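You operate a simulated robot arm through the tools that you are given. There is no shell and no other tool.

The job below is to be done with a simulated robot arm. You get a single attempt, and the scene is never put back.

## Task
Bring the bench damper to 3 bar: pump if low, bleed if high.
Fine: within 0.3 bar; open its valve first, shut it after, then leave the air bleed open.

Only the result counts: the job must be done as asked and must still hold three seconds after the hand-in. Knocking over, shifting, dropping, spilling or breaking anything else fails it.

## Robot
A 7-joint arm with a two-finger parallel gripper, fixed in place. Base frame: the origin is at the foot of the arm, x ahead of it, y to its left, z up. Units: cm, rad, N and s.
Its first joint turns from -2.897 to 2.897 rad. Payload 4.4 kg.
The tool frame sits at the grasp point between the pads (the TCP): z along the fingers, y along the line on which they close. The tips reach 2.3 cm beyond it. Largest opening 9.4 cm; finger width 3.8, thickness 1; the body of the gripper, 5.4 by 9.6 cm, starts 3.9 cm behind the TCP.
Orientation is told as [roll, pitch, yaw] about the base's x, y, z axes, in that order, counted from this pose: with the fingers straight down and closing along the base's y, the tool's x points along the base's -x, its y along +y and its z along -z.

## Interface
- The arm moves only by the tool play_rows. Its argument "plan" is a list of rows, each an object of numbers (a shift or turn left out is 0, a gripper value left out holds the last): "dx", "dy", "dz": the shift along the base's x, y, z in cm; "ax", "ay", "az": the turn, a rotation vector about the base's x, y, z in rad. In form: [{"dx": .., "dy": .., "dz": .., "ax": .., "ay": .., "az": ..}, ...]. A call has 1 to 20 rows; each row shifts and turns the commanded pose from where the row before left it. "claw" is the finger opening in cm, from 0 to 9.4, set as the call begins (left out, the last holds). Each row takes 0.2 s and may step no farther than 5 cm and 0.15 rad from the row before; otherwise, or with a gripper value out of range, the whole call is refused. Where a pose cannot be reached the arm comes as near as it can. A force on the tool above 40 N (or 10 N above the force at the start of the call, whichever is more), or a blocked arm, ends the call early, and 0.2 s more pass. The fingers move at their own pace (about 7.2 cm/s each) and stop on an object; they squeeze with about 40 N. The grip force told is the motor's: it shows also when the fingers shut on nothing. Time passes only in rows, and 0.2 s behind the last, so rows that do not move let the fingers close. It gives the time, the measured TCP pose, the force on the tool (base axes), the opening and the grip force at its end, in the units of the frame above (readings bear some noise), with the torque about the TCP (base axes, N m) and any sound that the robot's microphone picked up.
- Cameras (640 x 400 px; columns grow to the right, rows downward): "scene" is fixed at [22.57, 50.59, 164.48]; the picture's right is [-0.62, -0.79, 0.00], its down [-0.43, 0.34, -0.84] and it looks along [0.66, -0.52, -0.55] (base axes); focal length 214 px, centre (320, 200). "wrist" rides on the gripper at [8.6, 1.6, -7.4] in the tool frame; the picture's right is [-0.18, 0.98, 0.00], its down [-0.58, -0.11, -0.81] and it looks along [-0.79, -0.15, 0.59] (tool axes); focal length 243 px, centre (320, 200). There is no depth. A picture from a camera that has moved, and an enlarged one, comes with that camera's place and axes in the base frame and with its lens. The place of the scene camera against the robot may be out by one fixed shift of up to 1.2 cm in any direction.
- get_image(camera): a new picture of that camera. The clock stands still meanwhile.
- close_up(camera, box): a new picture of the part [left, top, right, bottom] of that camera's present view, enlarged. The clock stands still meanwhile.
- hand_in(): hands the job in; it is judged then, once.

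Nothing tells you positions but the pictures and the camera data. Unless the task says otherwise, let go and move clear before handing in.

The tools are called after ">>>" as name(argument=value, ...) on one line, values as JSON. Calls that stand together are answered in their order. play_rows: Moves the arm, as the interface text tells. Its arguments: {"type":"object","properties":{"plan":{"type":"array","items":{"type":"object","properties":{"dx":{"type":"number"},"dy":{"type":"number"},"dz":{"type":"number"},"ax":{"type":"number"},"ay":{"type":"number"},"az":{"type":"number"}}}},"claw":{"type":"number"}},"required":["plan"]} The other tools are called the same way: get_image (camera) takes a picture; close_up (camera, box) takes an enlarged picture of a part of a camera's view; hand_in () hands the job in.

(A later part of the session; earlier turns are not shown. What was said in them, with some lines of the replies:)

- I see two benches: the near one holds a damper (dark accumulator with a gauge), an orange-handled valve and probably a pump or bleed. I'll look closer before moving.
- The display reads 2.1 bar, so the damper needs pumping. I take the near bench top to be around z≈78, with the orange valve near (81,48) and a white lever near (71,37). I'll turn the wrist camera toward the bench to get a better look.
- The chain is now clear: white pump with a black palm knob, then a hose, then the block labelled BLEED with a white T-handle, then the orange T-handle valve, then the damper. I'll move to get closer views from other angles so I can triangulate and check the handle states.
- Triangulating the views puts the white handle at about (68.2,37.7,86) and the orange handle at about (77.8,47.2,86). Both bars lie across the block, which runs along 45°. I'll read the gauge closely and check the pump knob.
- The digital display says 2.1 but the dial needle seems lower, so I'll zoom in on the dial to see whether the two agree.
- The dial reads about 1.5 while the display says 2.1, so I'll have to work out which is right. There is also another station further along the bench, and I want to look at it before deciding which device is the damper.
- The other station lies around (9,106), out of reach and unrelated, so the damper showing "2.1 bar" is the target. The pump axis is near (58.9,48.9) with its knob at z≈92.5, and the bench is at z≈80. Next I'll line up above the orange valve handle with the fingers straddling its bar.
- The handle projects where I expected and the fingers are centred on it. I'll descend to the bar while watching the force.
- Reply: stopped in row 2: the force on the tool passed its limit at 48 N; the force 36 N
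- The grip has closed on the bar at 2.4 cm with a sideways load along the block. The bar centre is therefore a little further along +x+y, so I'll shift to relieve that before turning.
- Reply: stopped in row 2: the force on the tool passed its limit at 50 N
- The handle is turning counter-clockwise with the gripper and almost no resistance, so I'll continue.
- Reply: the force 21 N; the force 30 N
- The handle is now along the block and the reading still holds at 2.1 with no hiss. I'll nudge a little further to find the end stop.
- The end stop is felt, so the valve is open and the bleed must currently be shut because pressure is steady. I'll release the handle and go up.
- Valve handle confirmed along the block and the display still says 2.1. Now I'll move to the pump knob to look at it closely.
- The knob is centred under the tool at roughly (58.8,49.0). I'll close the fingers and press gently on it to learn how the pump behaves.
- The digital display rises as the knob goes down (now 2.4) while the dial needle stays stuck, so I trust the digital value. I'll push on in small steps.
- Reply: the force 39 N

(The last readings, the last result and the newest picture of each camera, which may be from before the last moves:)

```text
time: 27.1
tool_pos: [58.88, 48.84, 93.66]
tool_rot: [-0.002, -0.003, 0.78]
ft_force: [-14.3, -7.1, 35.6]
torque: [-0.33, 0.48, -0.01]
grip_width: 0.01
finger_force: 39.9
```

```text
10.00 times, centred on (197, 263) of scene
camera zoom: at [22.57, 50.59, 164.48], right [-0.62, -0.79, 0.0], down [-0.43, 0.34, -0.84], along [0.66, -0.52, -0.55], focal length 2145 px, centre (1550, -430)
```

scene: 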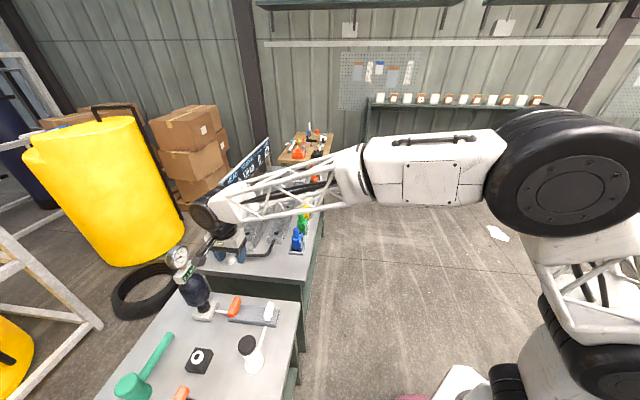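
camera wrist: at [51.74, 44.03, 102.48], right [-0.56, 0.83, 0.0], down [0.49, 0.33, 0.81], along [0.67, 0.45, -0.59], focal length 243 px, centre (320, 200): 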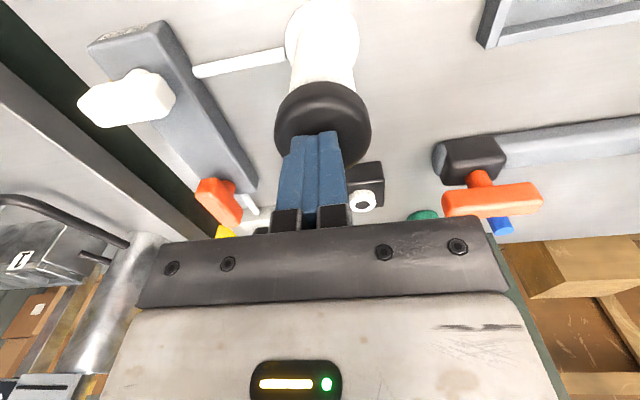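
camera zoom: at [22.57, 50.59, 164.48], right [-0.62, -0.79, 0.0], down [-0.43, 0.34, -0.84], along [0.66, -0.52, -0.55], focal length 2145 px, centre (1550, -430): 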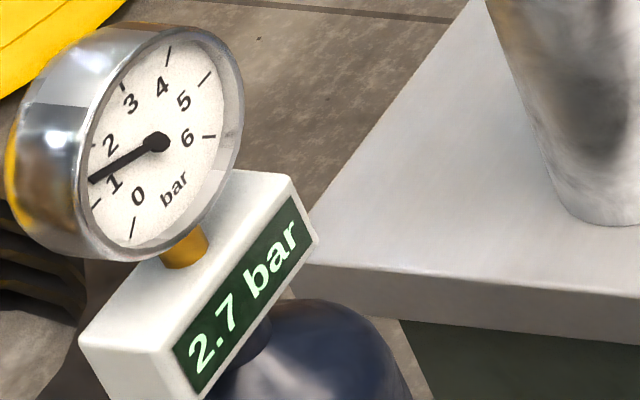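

That is the bottom of the stroke at 2.7 bar. I'll raise slowly and check that the pressure holds and the knob returns.

>>> play_rows(plan=[{"dz": 0.6}, {"dz": 0.8}, {"dz": 0.8}, {"dz": 0.8}, {"dz": 1}])

>>> close_up(camera="scene", box=[172, 243, 222, 283])

>>> get_image(camera="wrist")

>>> close_up(camera="scene", box=[200, 290, 300, 380])

```text
time: 28.3
tool_pos: [58.95, 48.86, 97.43]
tool_rot: [-0.001, 0.0, 0.78]
ft_force: [0.2, 0.2, -0.6]
torque: [0.0, 0.0, -0.02]
grip_width: 0.02
finger_force: 39.9
```

```text
10.00 times, centred on (197, 263) of scene
camera zoom: at [22.57, 50.59, 164.48], right [-0.62, -0.79, 0.0], down [-0.43, 0.34, -0.84], along [0.66, -0.52, -0.55], focal length 2145 px, centre (1550, -430)
```

zoom: 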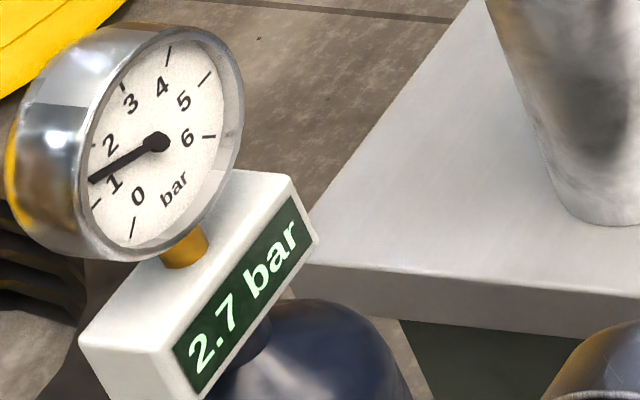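

```text
taken
camera wrist: at [51.73, 44.06, 104.86], right [-0.56, 0.83, 0.0], down [0.49, 0.33, 0.81], along [0.67, 0.45, -0.59], focal length 243 px, centre (320, 200)
```

wrist: 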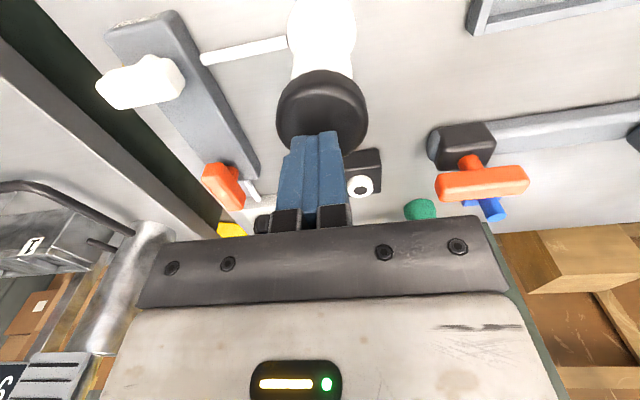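

```text
4.44 times, centred on (250, 335) of scene
camera zoom: at [22.57, 50.59, 164.48], right [-0.62, -0.79, 0.0], down [-0.43, 0.34, -0.84], along [0.66, -0.52, -0.55], focal length 953 px, centre (631, -400)
```

zoom: 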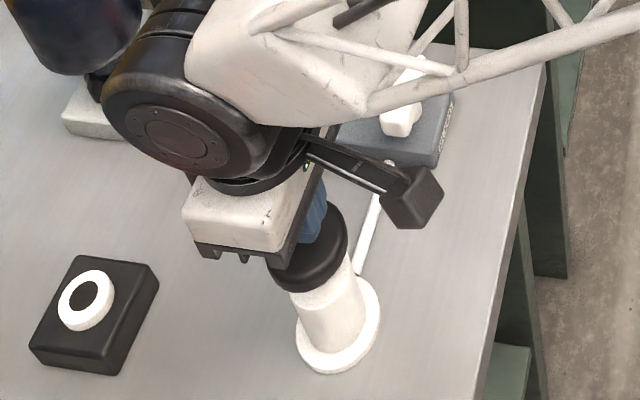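

Pressure holds at 2.7 and the knob sprang back up. I'll do a half stroke to add about 0.3.

>>> play_rows(plan=[{"dz": -0.6}, {"dz": -0.6}, {"dz": -0.4}, {"dz": -0.4}, {"dz": -0.2}])

>>> close_up(camera="scene", box=[172, 243, 222, 283])

```text
time: 29.5
tool_pos: [58.98, 48.84, 95.21]
tool_rot: [-0.001, -0.001, 0.781]
ft_force: [0.2, 0.3, 1.2]
torque: [0.03, -0.03, 0.0]
grip_width: 0.02
finger_force: 39.8
```

```text
10.00 times, centred on (197, 263) of scene
camera zoom: at [22.57, 50.59, 164.48], right [-0.62, -0.79, 0.0], down [-0.43, 0.34, -0.84], along [0.66, -0.52, -0.55], focal length 2145 px, centre (1550, -430)
```

zoom: 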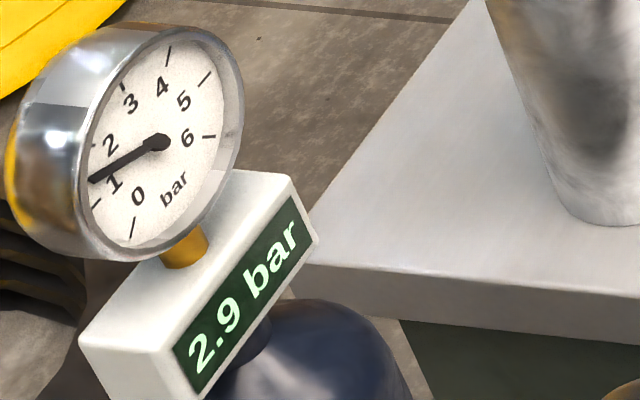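

>>> play_rows(plan=[{"dz": -0.4}])

>>> close_up(camera="scene", box=[172, 243, 222, 283])

```text
time: 29.9
tool_pos: [58.96, 48.91, 94.82]
tool_rot: [-0.002, 0.001, 0.78]
ft_force: [0.5, -0.2, 1.8]
torque: [0.05, -0.03, 0.0]
grip_width: 0.0
finger_force: 40.5
```

```text
10.00 times, centred on (197, 263) of scene
camera zoom: at [22.57, 50.59, 164.48], right [-0.62, -0.79, 0.0], down [-0.43, 0.34, -0.84], along [0.66, -0.52, -0.55], focal length 2145 px, centre (1550, -430)
```

zoom: 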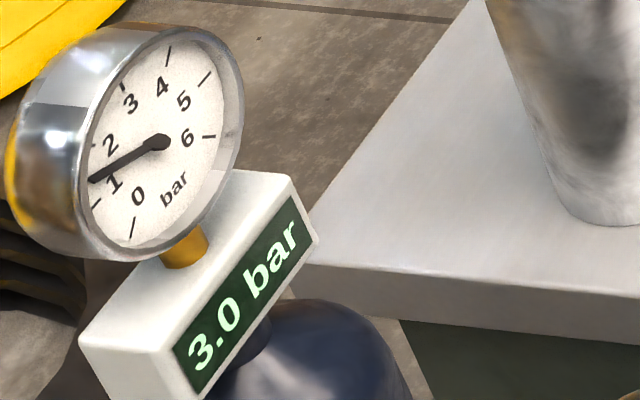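

The display shows exactly 3.0 bar. I'll raise off the knob and return to the valve to shut it.

>>> play_rows(plan=[{"dz": 1}, {"dz": 2}, {"dz": 4}, {"dz": 4.5}])

>>> play_rows(plan=[{"dx": 4, "dy": -0.4}, {"dx": 4, "dy": -0.4}, {"dx": 4, "dy": -0.3}, {"dx": 4, "dy": -0.2}, {"dx": 3, "dy": -0.1}], claw=5.5)

>>> close_up(camera="scene", box=[160, 230, 300, 340])

>>> get_image(camera="wrist")

```text
time: 30.9
tool_pos: [59.09, 48.71, 106.23]
tool_rot: [0.0, 0.0, 0.781]
ft_force: [0.2, 0.0, -0.2]
torque: [-0.02, -0.03, 0.02]
grip_width: 0.0
finger_force: 40.3
```

```text
time: 32.1
tool_pos: [78.04, 47.47, 106.34]
tool_rot: [-0.001, -0.001, 0.78]
ft_force: [0.2, 0.0, 0.2]
torque: [0.02, -0.01, -0.03]
grip_width: 5.5
finger_force: 0.1
```

```text
3.64 times, centred on (230, 285) of scene
camera zoom: at [22.57, 50.59, 164.48], right [-0.62, -0.79, 0.0], down [-0.43, 0.34, -0.84], along [0.66, -0.52, -0.55], focal length 780 px, centre (647, -109)
```

zoom: 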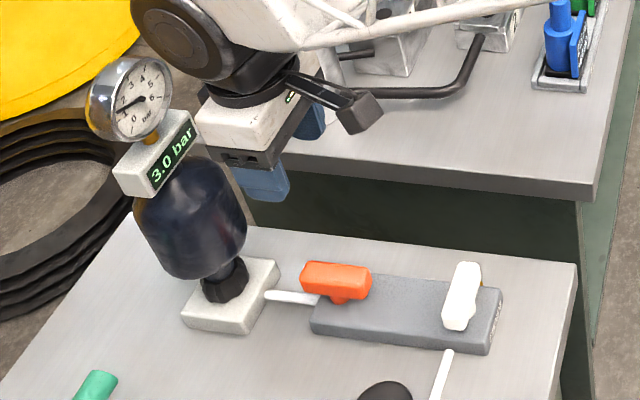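

```text
taken
camera wrist: at [70.75, 42.65, 113.82], right [-0.56, 0.83, 0.0], down [0.49, 0.33, 0.81], along [0.67, 0.45, -0.59], focal length 243 px, centre (320, 200)
```

wrist: 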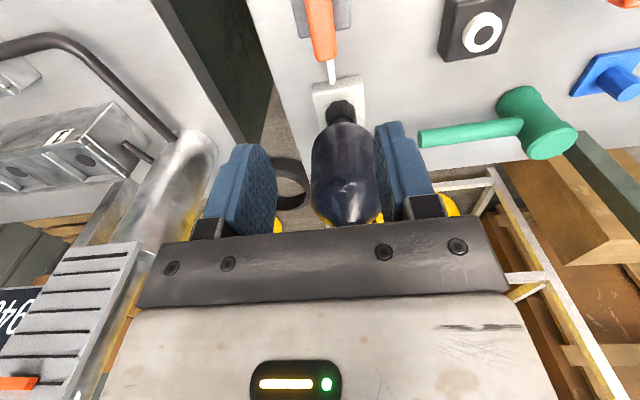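

3.0 bar holds with the hand over the valve. I'll descend to the handle.

>>> play_rows(plan=[{"dx": -0.08, "dz": -4}, {"dz": -4}, {"dz": -4}, {"dz": -4}, {"dz": -2.5}, {"dz": -1.45}])

>>> get_image(camera="wrist")

```text
time: 33.5
tool_pos: [77.83, 47.42, 86.37]
tool_rot: [-0.002, 0.001, 0.78]
ft_force: [0.6, 0.4, 0.5]
torque: [0.01, 0.01, 0.01]
grip_width: 5.5
finger_force: 0.0
```

```text
taken
camera wrist: at [70.64, 42.64, 93.8], right [-0.56, 0.83, 0.0], down [0.49, 0.33, 0.81], along [0.67, 0.45, -0.59], focal length 243 px, centre (320, 200)
```

wrist: 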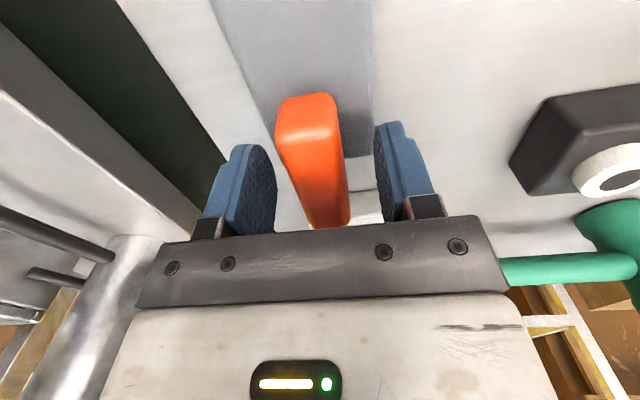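

>>> play_rows(plan=[{}, {}, {}], claw=2.5)

>>> play_rows(plan=[{}, {}], claw=0.5)

```text
time: 34.3
tool_pos: [77.92, 47.51, 86.35]
tool_rot: [-0.001, -0.001, 0.78]
ft_force: [0.3, 0.4, -0.1]
torque: [-0.01, 0.01, 0.01]
grip_width: 2.48
finger_force: 0.1
```

```text
time: 34.9
tool_pos: [77.92, 47.54, 86.31]
tool_rot: [0.0, 0.001, 0.781]
ft_force: [-4.9, 4.8, -0.1]
torque: [0.33, 0.11, -0.01]
grip_width: 2.42
finger_force: 44.7
```

Well centred with a small load. Now I'll turn it clockwise to shut.

>>> play_rows(plan=[{"az": -0.08}, {"az": -0.08}, {"az": -0.08}, {"az": -0.08}, {"az": -0.08}])

>>> play_rows(plan=[{"az": -0.08}, {"az": -0.08}, {"az": -0.08}, {"az": -0.08}, {"az": -0.08}])

```text
time: 36.1
tool_pos: [77.9, 47.44, 86.33]
tool_rot: [-0.003, 0.001, 0.38]
ft_force: [-14.0, -1.5, 8.7]
torque: [-0.11, 0.67, -0.01]
grip_width: 2.39
finger_force: 44.7
```

```text
time: 37.3
tool_pos: [78.02, 47.41, 86.29]
tool_rot: [-0.002, 0.0, -0.021]
ft_force: [-17.7, -18.9, 14.8]
torque: [-0.01, 0.73, 0.04]
grip_width: 2.37
finger_force: 45.3
```

>>> play_rows(plan=[{"az": -0.08, "dx": -0.04, "dy": -0.05, "dz": 0.04}, {"az": -0.08, "dx": -0.02, "dy": -0.02, "dz": 0.02}, {"az": -0.08}, {"az": -0.08}, {"az": -0.08}])

>>> play_rows(plan=[{"az": -0.08}, {"az": -0.08}, {"az": -0.08}, {"az": -0.08}])

>>> close_up(camera="scene", box=[160, 230, 300, 340])

```text
time: 38.5
tool_pos: [77.91, 47.4, 86.27]
tool_rot: [0.001, 0.001, -0.421]
ft_force: [18.3, -13.7, -10.2]
torque: [-0.28, -1.25, 0.04]
grip_width: 2.37
finger_force: 44.9
```

```text
time: 39.5
tool_pos: [77.87, 47.32, 86.3]
tool_rot: [-0.002, 0.001, -0.74]
ft_force: [17.5, -30.0, -13.1]
torque: [-0.03, -0.81, -0.04]
grip_width: 2.39
finger_force: 44.9
```

```text
3.64 times, centred on (230, 285) of scene
camera zoom: at [22.57, 50.59, 164.48], right [-0.62, -0.79, 0.0], down [-0.43, 0.34, -0.84], along [0.66, -0.52, -0.55], focal length 780 px, centre (647, -109)
```

zoom: 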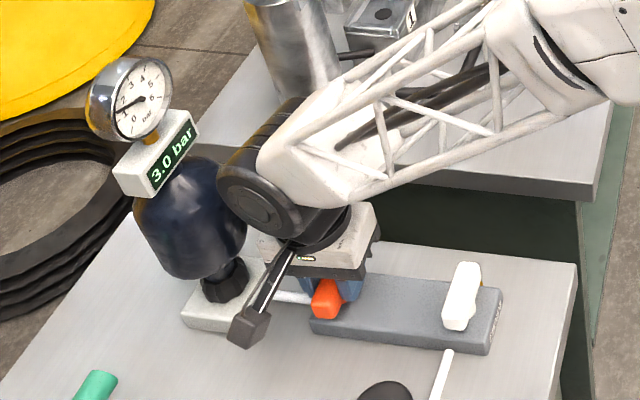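

>>> play_rows(plan=[{"dx": 0.06, "dy": -0.08, "dz": -0.04}, {"az": -0.04}, {"az": -0.03}, {"az": -0.02}])

```text
time: 40.5
tool_pos: [77.93, 47.24, 86.3]
tool_rot: [0.0, 0.0, -0.827]
ft_force: [-11.5, -23.2, -4.5]
torque: [0.14, -0.07, 2.21]
grip_width: 2.44
finger_force: 45.4
```

The stop is felt at the crosswise position, so the valve is shut. I'll relax the grip, release and rise.

>>> play_rows(plan=[{"az": 0.035, "dx": -0.02, "dy": -0.04}, {}])

>>> play_rows(plan=[{}, {}, {"dz": 1}, {"dz": 3}, {"dz": 4}, {"dz": 4}, {"dz": 4}], claw=5.5)

>>> close_up(camera="scene", box=[160, 230, 300, 340])

>>> get_image(camera="wrist")

```text
time: 41.1
tool_pos: [77.9, 47.39, 86.38]
tool_rot: [-0.004, 0.001, -0.79]
ft_force: [-16.0, -5.2, -8.4]
torque: [0.2, -0.09, 0.47]
grip_width: 2.41
finger_force: 44.9
```

```text
time: 42.7
tool_pos: [77.88, 47.32, 102.41]
tool_rot: [-0.003, -0.001, -0.791]
ft_force: [-0.2, -0.6, -0.3]
torque: [0.01, 0.0, -0.01]
grip_width: 5.49
finger_force: 0.0
```

```text
3.64 times, centred on (230, 285) of scene
camera zoom: at [22.57, 50.59, 164.48], right [-0.62, -0.79, 0.0], down [-0.43, 0.34, -0.84], along [0.66, -0.52, -0.55], focal length 780 px, centre (647, -109)
```

zoom: 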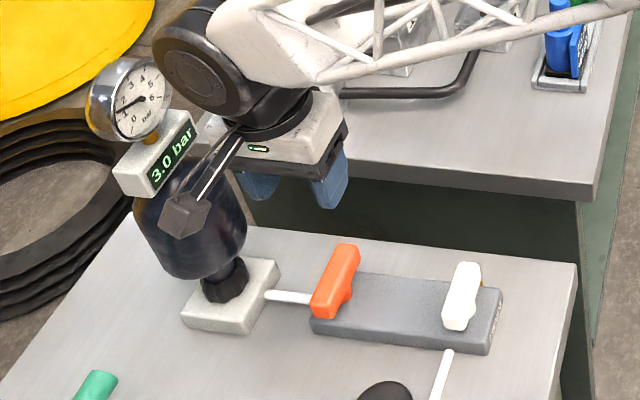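

```text
taken
camera wrist: at [72.99, 54.76, 109.81], right [0.83, 0.56, 0.0], down [0.33, -0.49, 0.81], along [0.45, -0.67, -0.59], focal length 243 px, centre (320, 200)
```

wrist: 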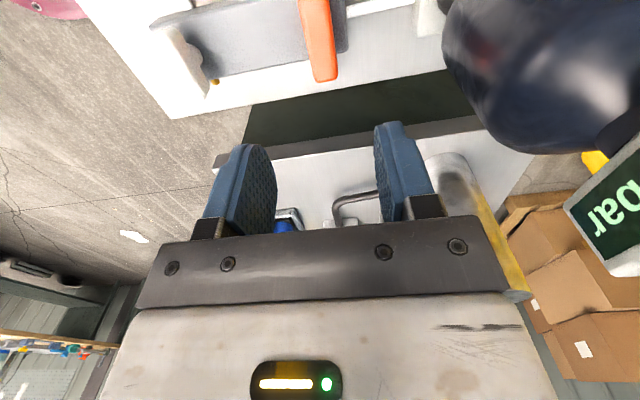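

Valve shut at 3.0 bar. Next I'll move to the white bleed handle near (68.4,37.9).

>>> play_rows(plan=[{"dx": -3.2, "dy": -3.1}, {"dx": -3.2, "dy": -3.1}, {"dx": -3.1, "dy": -3.2, "dz": -2}, {"dz": -3}])

>>> get_image(camera="wrist")

>>> close_up(camera="scene", box=[160, 230, 320, 350])

```text
time: 43.7
tool_pos: [68.39, 37.82, 97.35]
tool_rot: [0.0, 0.0, -0.793]
ft_force: [0.6, -0.9, -0.3]
torque: [-0.02, 0.02, -0.02]
grip_width: 5.52
finger_force: 0.0
```

```text
taken
camera wrist: at [63.46, 45.25, 104.76], right [0.83, 0.56, 0.0], down [0.33, -0.49, 0.81], along [0.45, -0.67, -0.59], focal length 243 px, centre (320, 200)
```

wrist: 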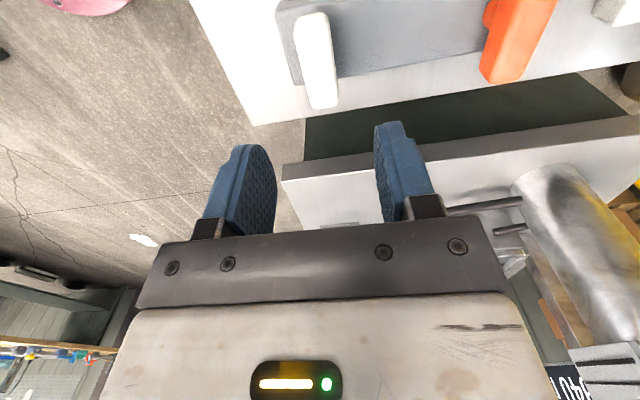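

```text
3.33 times, centred on (240, 290) of scene
camera zoom: at [22.57, 50.59, 164.48], right [-0.62, -0.79, 0.0], down [-0.43, 0.34, -0.84], along [0.66, -0.52, -0.55], focal length 715 px, centre (587, -100)
```

zoom: 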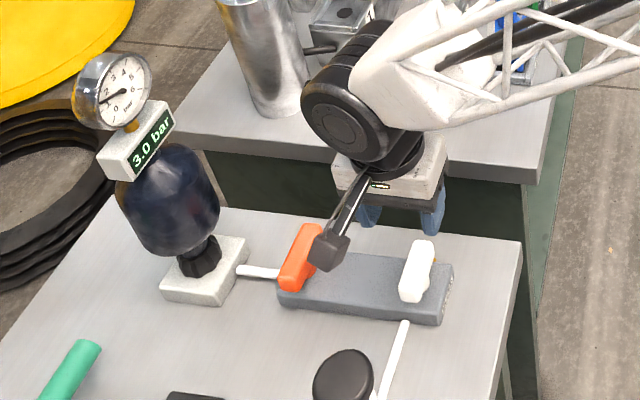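

>>> play_rows(plan=[{"dz": -4}, {"dz": -3}, {"dz": -2}, {"dz": -1}, {"dz": -1}])

>>> get_image(camera="wrist")

```text
time: 44.9
tool_pos: [68.47, 37.82, 86.33]
tool_rot: [0.0, 0.001, -0.791]
ft_force: [-0.4, -1.2, -0.5]
torque: [-0.02, 0.02, -0.02]
grip_width: 5.49
finger_force: 0.1
```

```text
taken
camera wrist: at [63.53, 45.29, 93.84], right [0.83, 0.56, 0.0], down [0.33, -0.49, 0.81], along [0.45, -0.67, -0.59], focal length 243 px, centre (320, 200)
```

wrist: 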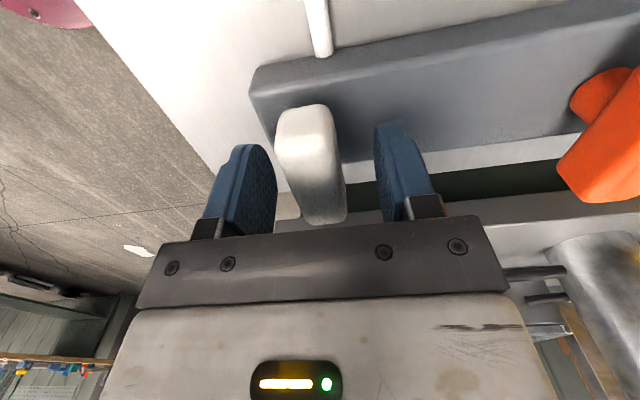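

>>> play_rows(plan=[{}, {}, {}], claw=2.5)

>>> play_rows(plan=[{}, {}], claw=0.5)

```text
time: 45.7
tool_pos: [68.38, 37.81, 86.37]
tool_rot: [0.0, 0.0, -0.793]
ft_force: [-2.6, -4.2, -0.6]
torque: [0.08, 0.01, 0.09]
grip_width: 2.72
finger_force: 1.8
```

```text
time: 46.2
tool_pos: [68.31, 37.79, 86.36]
tool_rot: [-0.003, 0.001, -0.794]
ft_force: [-6.2, -7.9, 5.9]
torque: [0.41, -0.18, 0.46]
grip_width: 2.4
finger_force: 45.2
stopped in row 2: the force on the tool passed its limit at 42 N (the readings are from after the stop); the commanded pose is now the measured one
```

Gripped on the white bar at 2.4 cm with low residual force. I'll turn it counter-clockwise in the opening direction, watching torque and sound.

>>> play_rows(plan=[{"az": 0.08, "dx": -0.03, "dy": -0.03}, {"az": 0.08}, {"az": 0.08}, {"az": 0.08}])

>>> close_up(camera="scene", box=[160, 230, 320, 350])

```text
time: 47.2
tool_pos: [68.33, 37.77, 86.35]
tool_rot: [-0.004, -0.001, -0.472]
ft_force: [7.7, -1.4, 3.0]
torque: [1.09, 0.34, -0.01]
grip_width: 2.37
finger_force: 45.3
```

```text
3.33 times, centred on (240, 290) of scene
camera zoom: at [22.57, 50.59, 164.48], right [-0.62, -0.79, 0.0], down [-0.43, 0.34, -0.84], along [0.66, -0.52, -0.55], focal length 715 px, centre (587, -100)
```

zoom: 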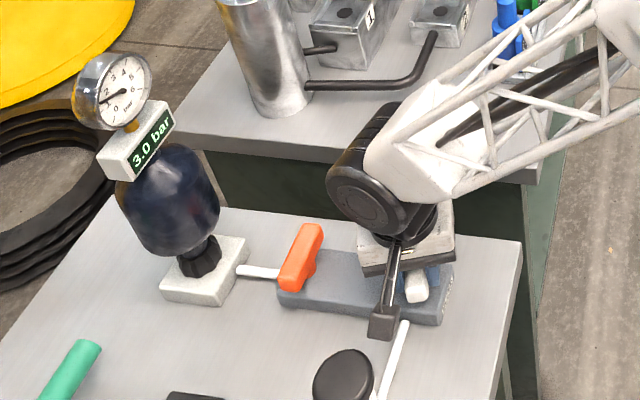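

>>> play_rows(plan=[{"az": 0.08}, {"az": 0.08}, {"az": 0.08}, {"az": 0.08}, {"az": 0.08}])

>>> play_rows(plan=[{"az": 0.08}, {"az": 0.08}, {"az": 0.08}, {"az": 0.08}])

>>> close_up(camera="scene", box=[160, 230, 320, 350])

```text
time: 48.4
tool_pos: [68.33, 37.72, 86.47]
tool_rot: [-0.003, -0.001, -0.071]
ft_force: [16.4, 17.9, -1.6]
torque: [0.89, 0.18, 0.01]
grip_width: 2.39
finger_force: 44.7
```

```text
time: 49.3
tool_pos: [68.43, 37.78, 86.33]
tool_rot: [-0.002, 0.001, 0.188]
ft_force: [6.3, 8.4, -6.3]
torque: [0.55, 0.93, -0.03]
grip_width: 2.41
finger_force: 45.1
stopped in row 4: the force on the tool passed its limit at 41 N (the readings are from after the stop); the commanded pose is now the measured one
```

```text
3.33 times, centred on (240, 290) of scene
camera zoom: at [22.57, 50.59, 164.48], right [-0.62, -0.79, 0.0], down [-0.43, 0.34, -0.84], along [0.66, -0.52, -0.55], focal length 715 px, centre (587, -100)
```

zoom: 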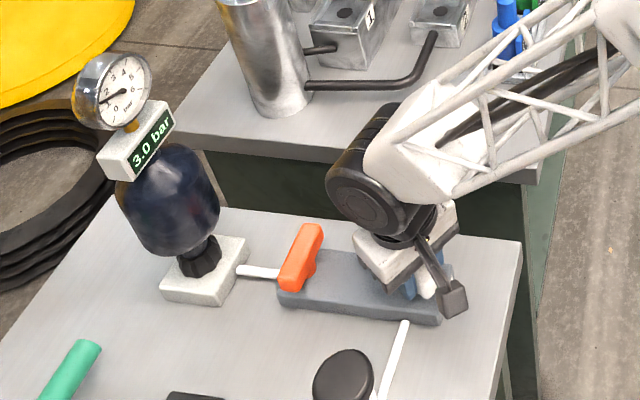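

>>> play_rows(plan=[{"dx": 0.04, "dy": 0.05}, {"az": 0.07}, {"az": 0.07}, {"az": 0.07}])

>>> play_rows(plan=[{"az": 0.07}, {"az": 0.07}, {"az": 0.07}])

```text
time: 50.3
tool_pos: [68.38, 37.84, 86.33]
tool_rot: [-0.002, 0.0, 0.399]
ft_force: [-5.6, 10.2, 1.4]
torque: [0.06, 1.87, -0.02]
grip_width: 2.4
finger_force: 45.0
```

```text
time: 51.1
tool_pos: [68.27, 37.9, 86.39]
tool_rot: [-0.005, -0.001, 0.608]
ft_force: [-19.2, 11.6, 1.4]
torque: [1.21, -0.32, -0.06]
grip_width: 2.44
finger_force: 45.1
```

>>> play_rows(plan=[{"dx": -0.06, "dy": 0.04}, {"az": 0.06}, {"az": 0.06}])

>>> play_rows(plan=[{"az": 0.04}, {"az": 0.04}])

>>> get_image(camera="wrist")

```text
time: 51.9
tool_pos: [68.31, 37.94, 86.41]
tool_rot: [-0.004, -0.001, 0.728]
ft_force: [-3.6, 5.0, -1.5]
torque: [0.1, 1.01, 0.01]
grip_width: 2.39
finger_force: 45.2
```

```text
time: 52.5
tool_pos: [68.27, 37.91, 86.31]
tool_rot: [-0.004, 0.001, 0.807]
ft_force: [2.2, 9.1, -3.5]
torque: [-0.32, 1.04, -1.41]
grip_width: 2.37
finger_force: 44.7
```

```text
taken
camera wrist: at [61.16, 32.91, 93.82], right [-0.58, 0.81, 0.0], down [0.48, 0.35, 0.81], along [0.66, 0.47, -0.59], focal length 243 px, centre (320, 200)
```

wrist: 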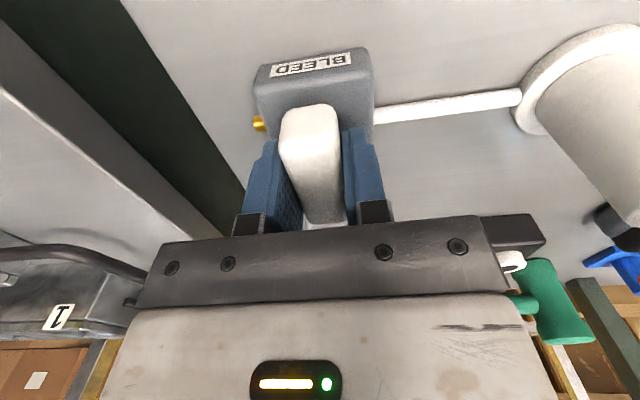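

The bleed handle reached its opening stop along the block. It was clearly shut while crosswise because pressure held then. I'll release it and rise.

>>> play_rows(plan=[{"az": -0.02}, {}])

>>> play_rows(plan=[{}, {}, {"dz": 1}, {"dz": 3}, {"dz": 4}, {"dz": 4}, {"dz": 4}], claw=5.5)

>>> close_up(camera="scene", box=[160, 230, 320, 350])

>>> get_image(camera="wrist")

```text
time: 53.1
tool_pos: [68.31, 37.97, 86.39]
tool_rot: [-0.003, -0.001, 0.788]
ft_force: [4.6, 5.7, -7.8]
torque: [1.38, -0.53, -0.16]
grip_width: 2.35
finger_force: 45.1
```

```text
time: 54.7
tool_pos: [68.3, 37.9, 102.37]
tool_rot: [-0.003, 0.001, 0.787]
ft_force: [-0.7, 0.6, -0.3]
torque: [-0.05, 0.0, -0.01]
grip_width: 5.5
finger_force: 0.1
```

```text
3.33 times, centred on (240, 290) of scene
camera zoom: at [22.57, 50.59, 164.48], right [-0.62, -0.79, 0.0], down [-0.43, 0.34, -0.84], along [0.66, -0.52, -0.55], focal length 715 px, centre (587, -100)
```

zoom: 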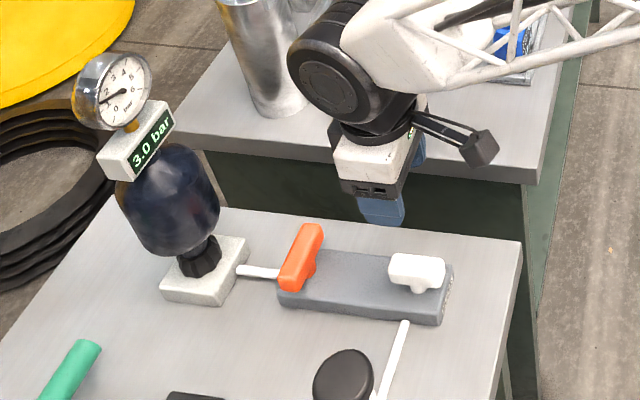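

```text
taken
camera wrist: at [61.07, 32.96, 109.79], right [-0.57, 0.82, 0.0], down [0.49, 0.34, 0.81], along [0.67, 0.46, -0.59], focal length 243 px, centre (320, 200)
```

wrist: 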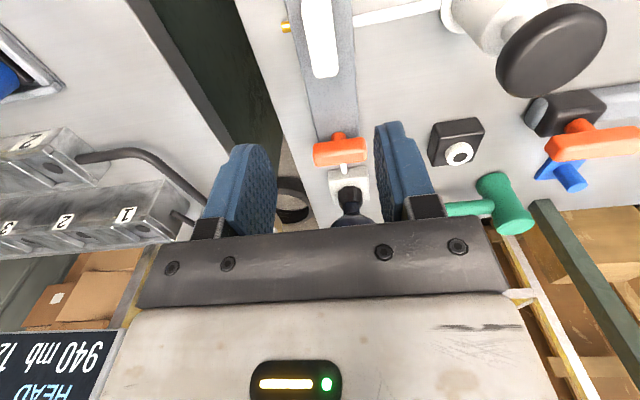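

Orange is crosswise (shut), white is along the block (open), and the display reads 3.0 bar. I'll move clear, wait a bit and re-check that everything holds.

>>> play_rows(plan=[{"dz": 4, "dx": -2, "dy": -3}, {"dz": 4, "dx": -2, "dy": -4}, {"dz": 3, "dx": -2, "dy": -4}, {"dx": -2, "dy": -4}, {"dy": -4}, {}, {}, {}, {}, {}, {}, {}, {}, {}, {}, {}, {}, {}, {}, {}])

>>> close_up(camera="scene", box=[172, 243, 222, 283])

>>> close_up(camera="scene", box=[100, 230, 320, 400])

>>> get_image(camera="scene")

```text
refused: row 1 steps farther than a row can; nothing moved
```

```text
10.00 times, centred on (197, 263) of scene
camera zoom: at [22.57, 50.59, 164.48], right [-0.62, -0.79, 0.0], down [-0.43, 0.34, -0.84], along [0.66, -0.52, -0.55], focal length 2145 px, centre (1550, -430)
```

zoom: 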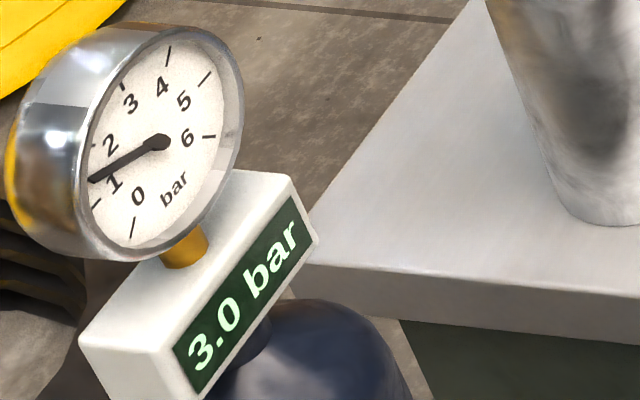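

```text
2.35 times, centred on (210, 315) of scene
camera zoom: at [22.57, 50.59, 164.48], right [-0.62, -0.79, 0.0], down [-0.43, 0.34, -0.84], along [0.66, -0.52, -0.55], focal length 505 px, centre (579, -71)
```

zoom: 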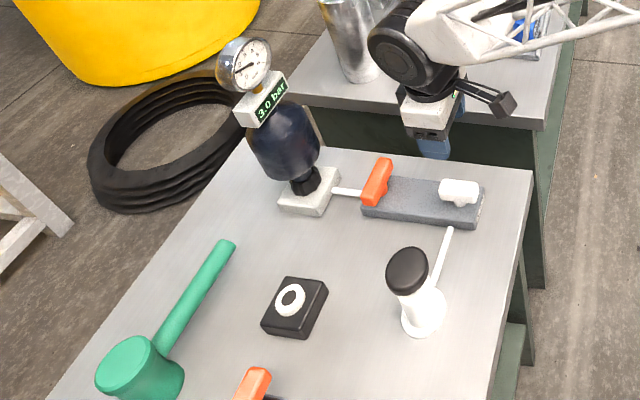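

```text
taken
```

scene: 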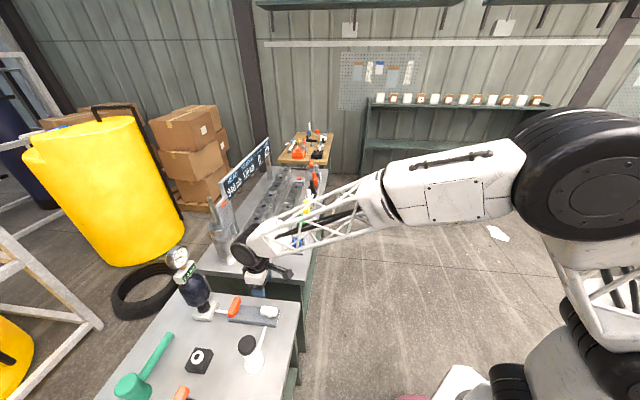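

The retreat step was too large, so I'll repeat it with smaller steps: straight up, then back.

>>> play_rows(plan=[{"dz": 4}, {"dz": 4}, {"dz": 4}, {"dz": 3}, {"dx": -3, "dy": -3}, {"dx": -3, "dy": -3}, {"dx": -3, "dy": -3}, {"dx": -3, "dy": -3}, {}, {}, {}, {}, {}, {}, {}, {}, {}, {}, {}, {}])

>>> close_up(camera="scene", box=[172, 243, 222, 283])

>>> close_up(camera="scene", box=[160, 230, 320, 350])

>>> get_image(camera="wrist")

```text
time: 58.9
tool_pos: [56.37, 25.99, 117.49]
tool_rot: [-0.004, 0.002, 0.789]
ft_force: [0.0, 0.5, 1.2]
torque: [0.01, 0.01, 0.01]
grip_width: 5.5
finger_force: 0.0
```

```text
10.00 times, centred on (197, 263) of scene
camera zoom: at [22.57, 50.59, 164.48], right [-0.62, -0.79, 0.0], down [-0.43, 0.34, -0.84], along [0.66, -0.52, -0.55], focal length 2145 px, centre (1550, -430)
```

zoom: 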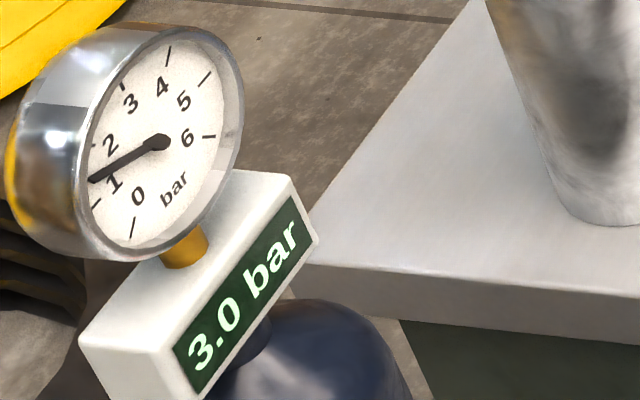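

```text
3.33 times, centred on (240, 290) of scene
camera zoom: at [22.57, 50.59, 164.48], right [-0.62, -0.79, 0.0], down [-0.43, 0.34, -0.84], along [0.66, -0.52, -0.55], focal length 715 px, centre (587, -100)
```

zoom: 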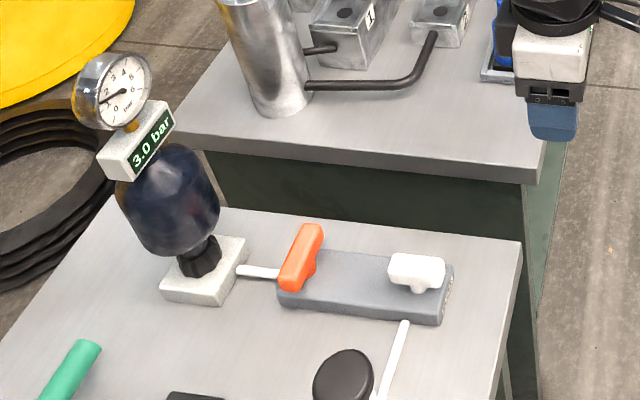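

```text
taken
camera wrist: at [49.19, 21.13, 124.88], right [-0.57, 0.82, 0.0], down [0.49, 0.34, 0.81], along [0.67, 0.46, -0.59], focal length 243 px, centre (320, 200)
```

wrist: 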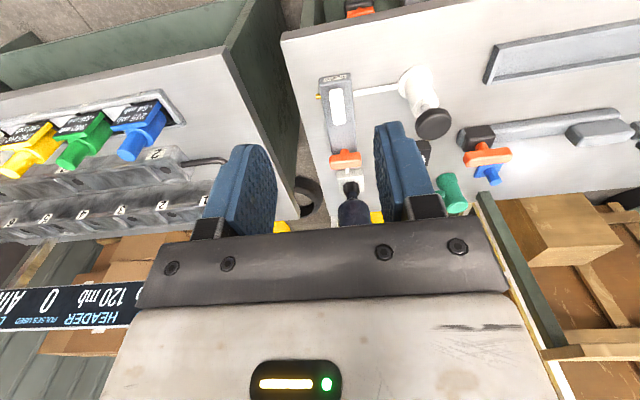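

The damper holds 3.0 bar with its valve shut and the bleed open, so the digital display really does show the isolated damper. The arm is clear and nothing else was moved, so I'm handing in.

>>> hand_in()

```text
The job is handed in.
```

The bench damper is at 3.0 bar by its digital display. Its orange valve is shut and the white air bleed is open. The reading still held at 3.0 about six seconds after I opened the bleed, and the job is handed in.

- **Valve and pump:** It started at 2.1 bar, so I opened the orange valve and pumped one and a half strokes. I then shut the valve and turned the bleed handle open. I felt the end stop on both handles.
- **Gauge conflict:** The dial on the damper reads about 1.5 bar and never moved during pumping, so I took it as stuck. I went by the digital display, which rose with each push and held at 3.0 once the valve was shut and the bleed open.
- **Bleed position:** I heard no hiss when I opened the bleed. I take the handle along the block as open because pressure held while it was crosswise, even with the valve open.

The gripper touched only the two handles and the pump knob, and the last pictures show nothing else moved.
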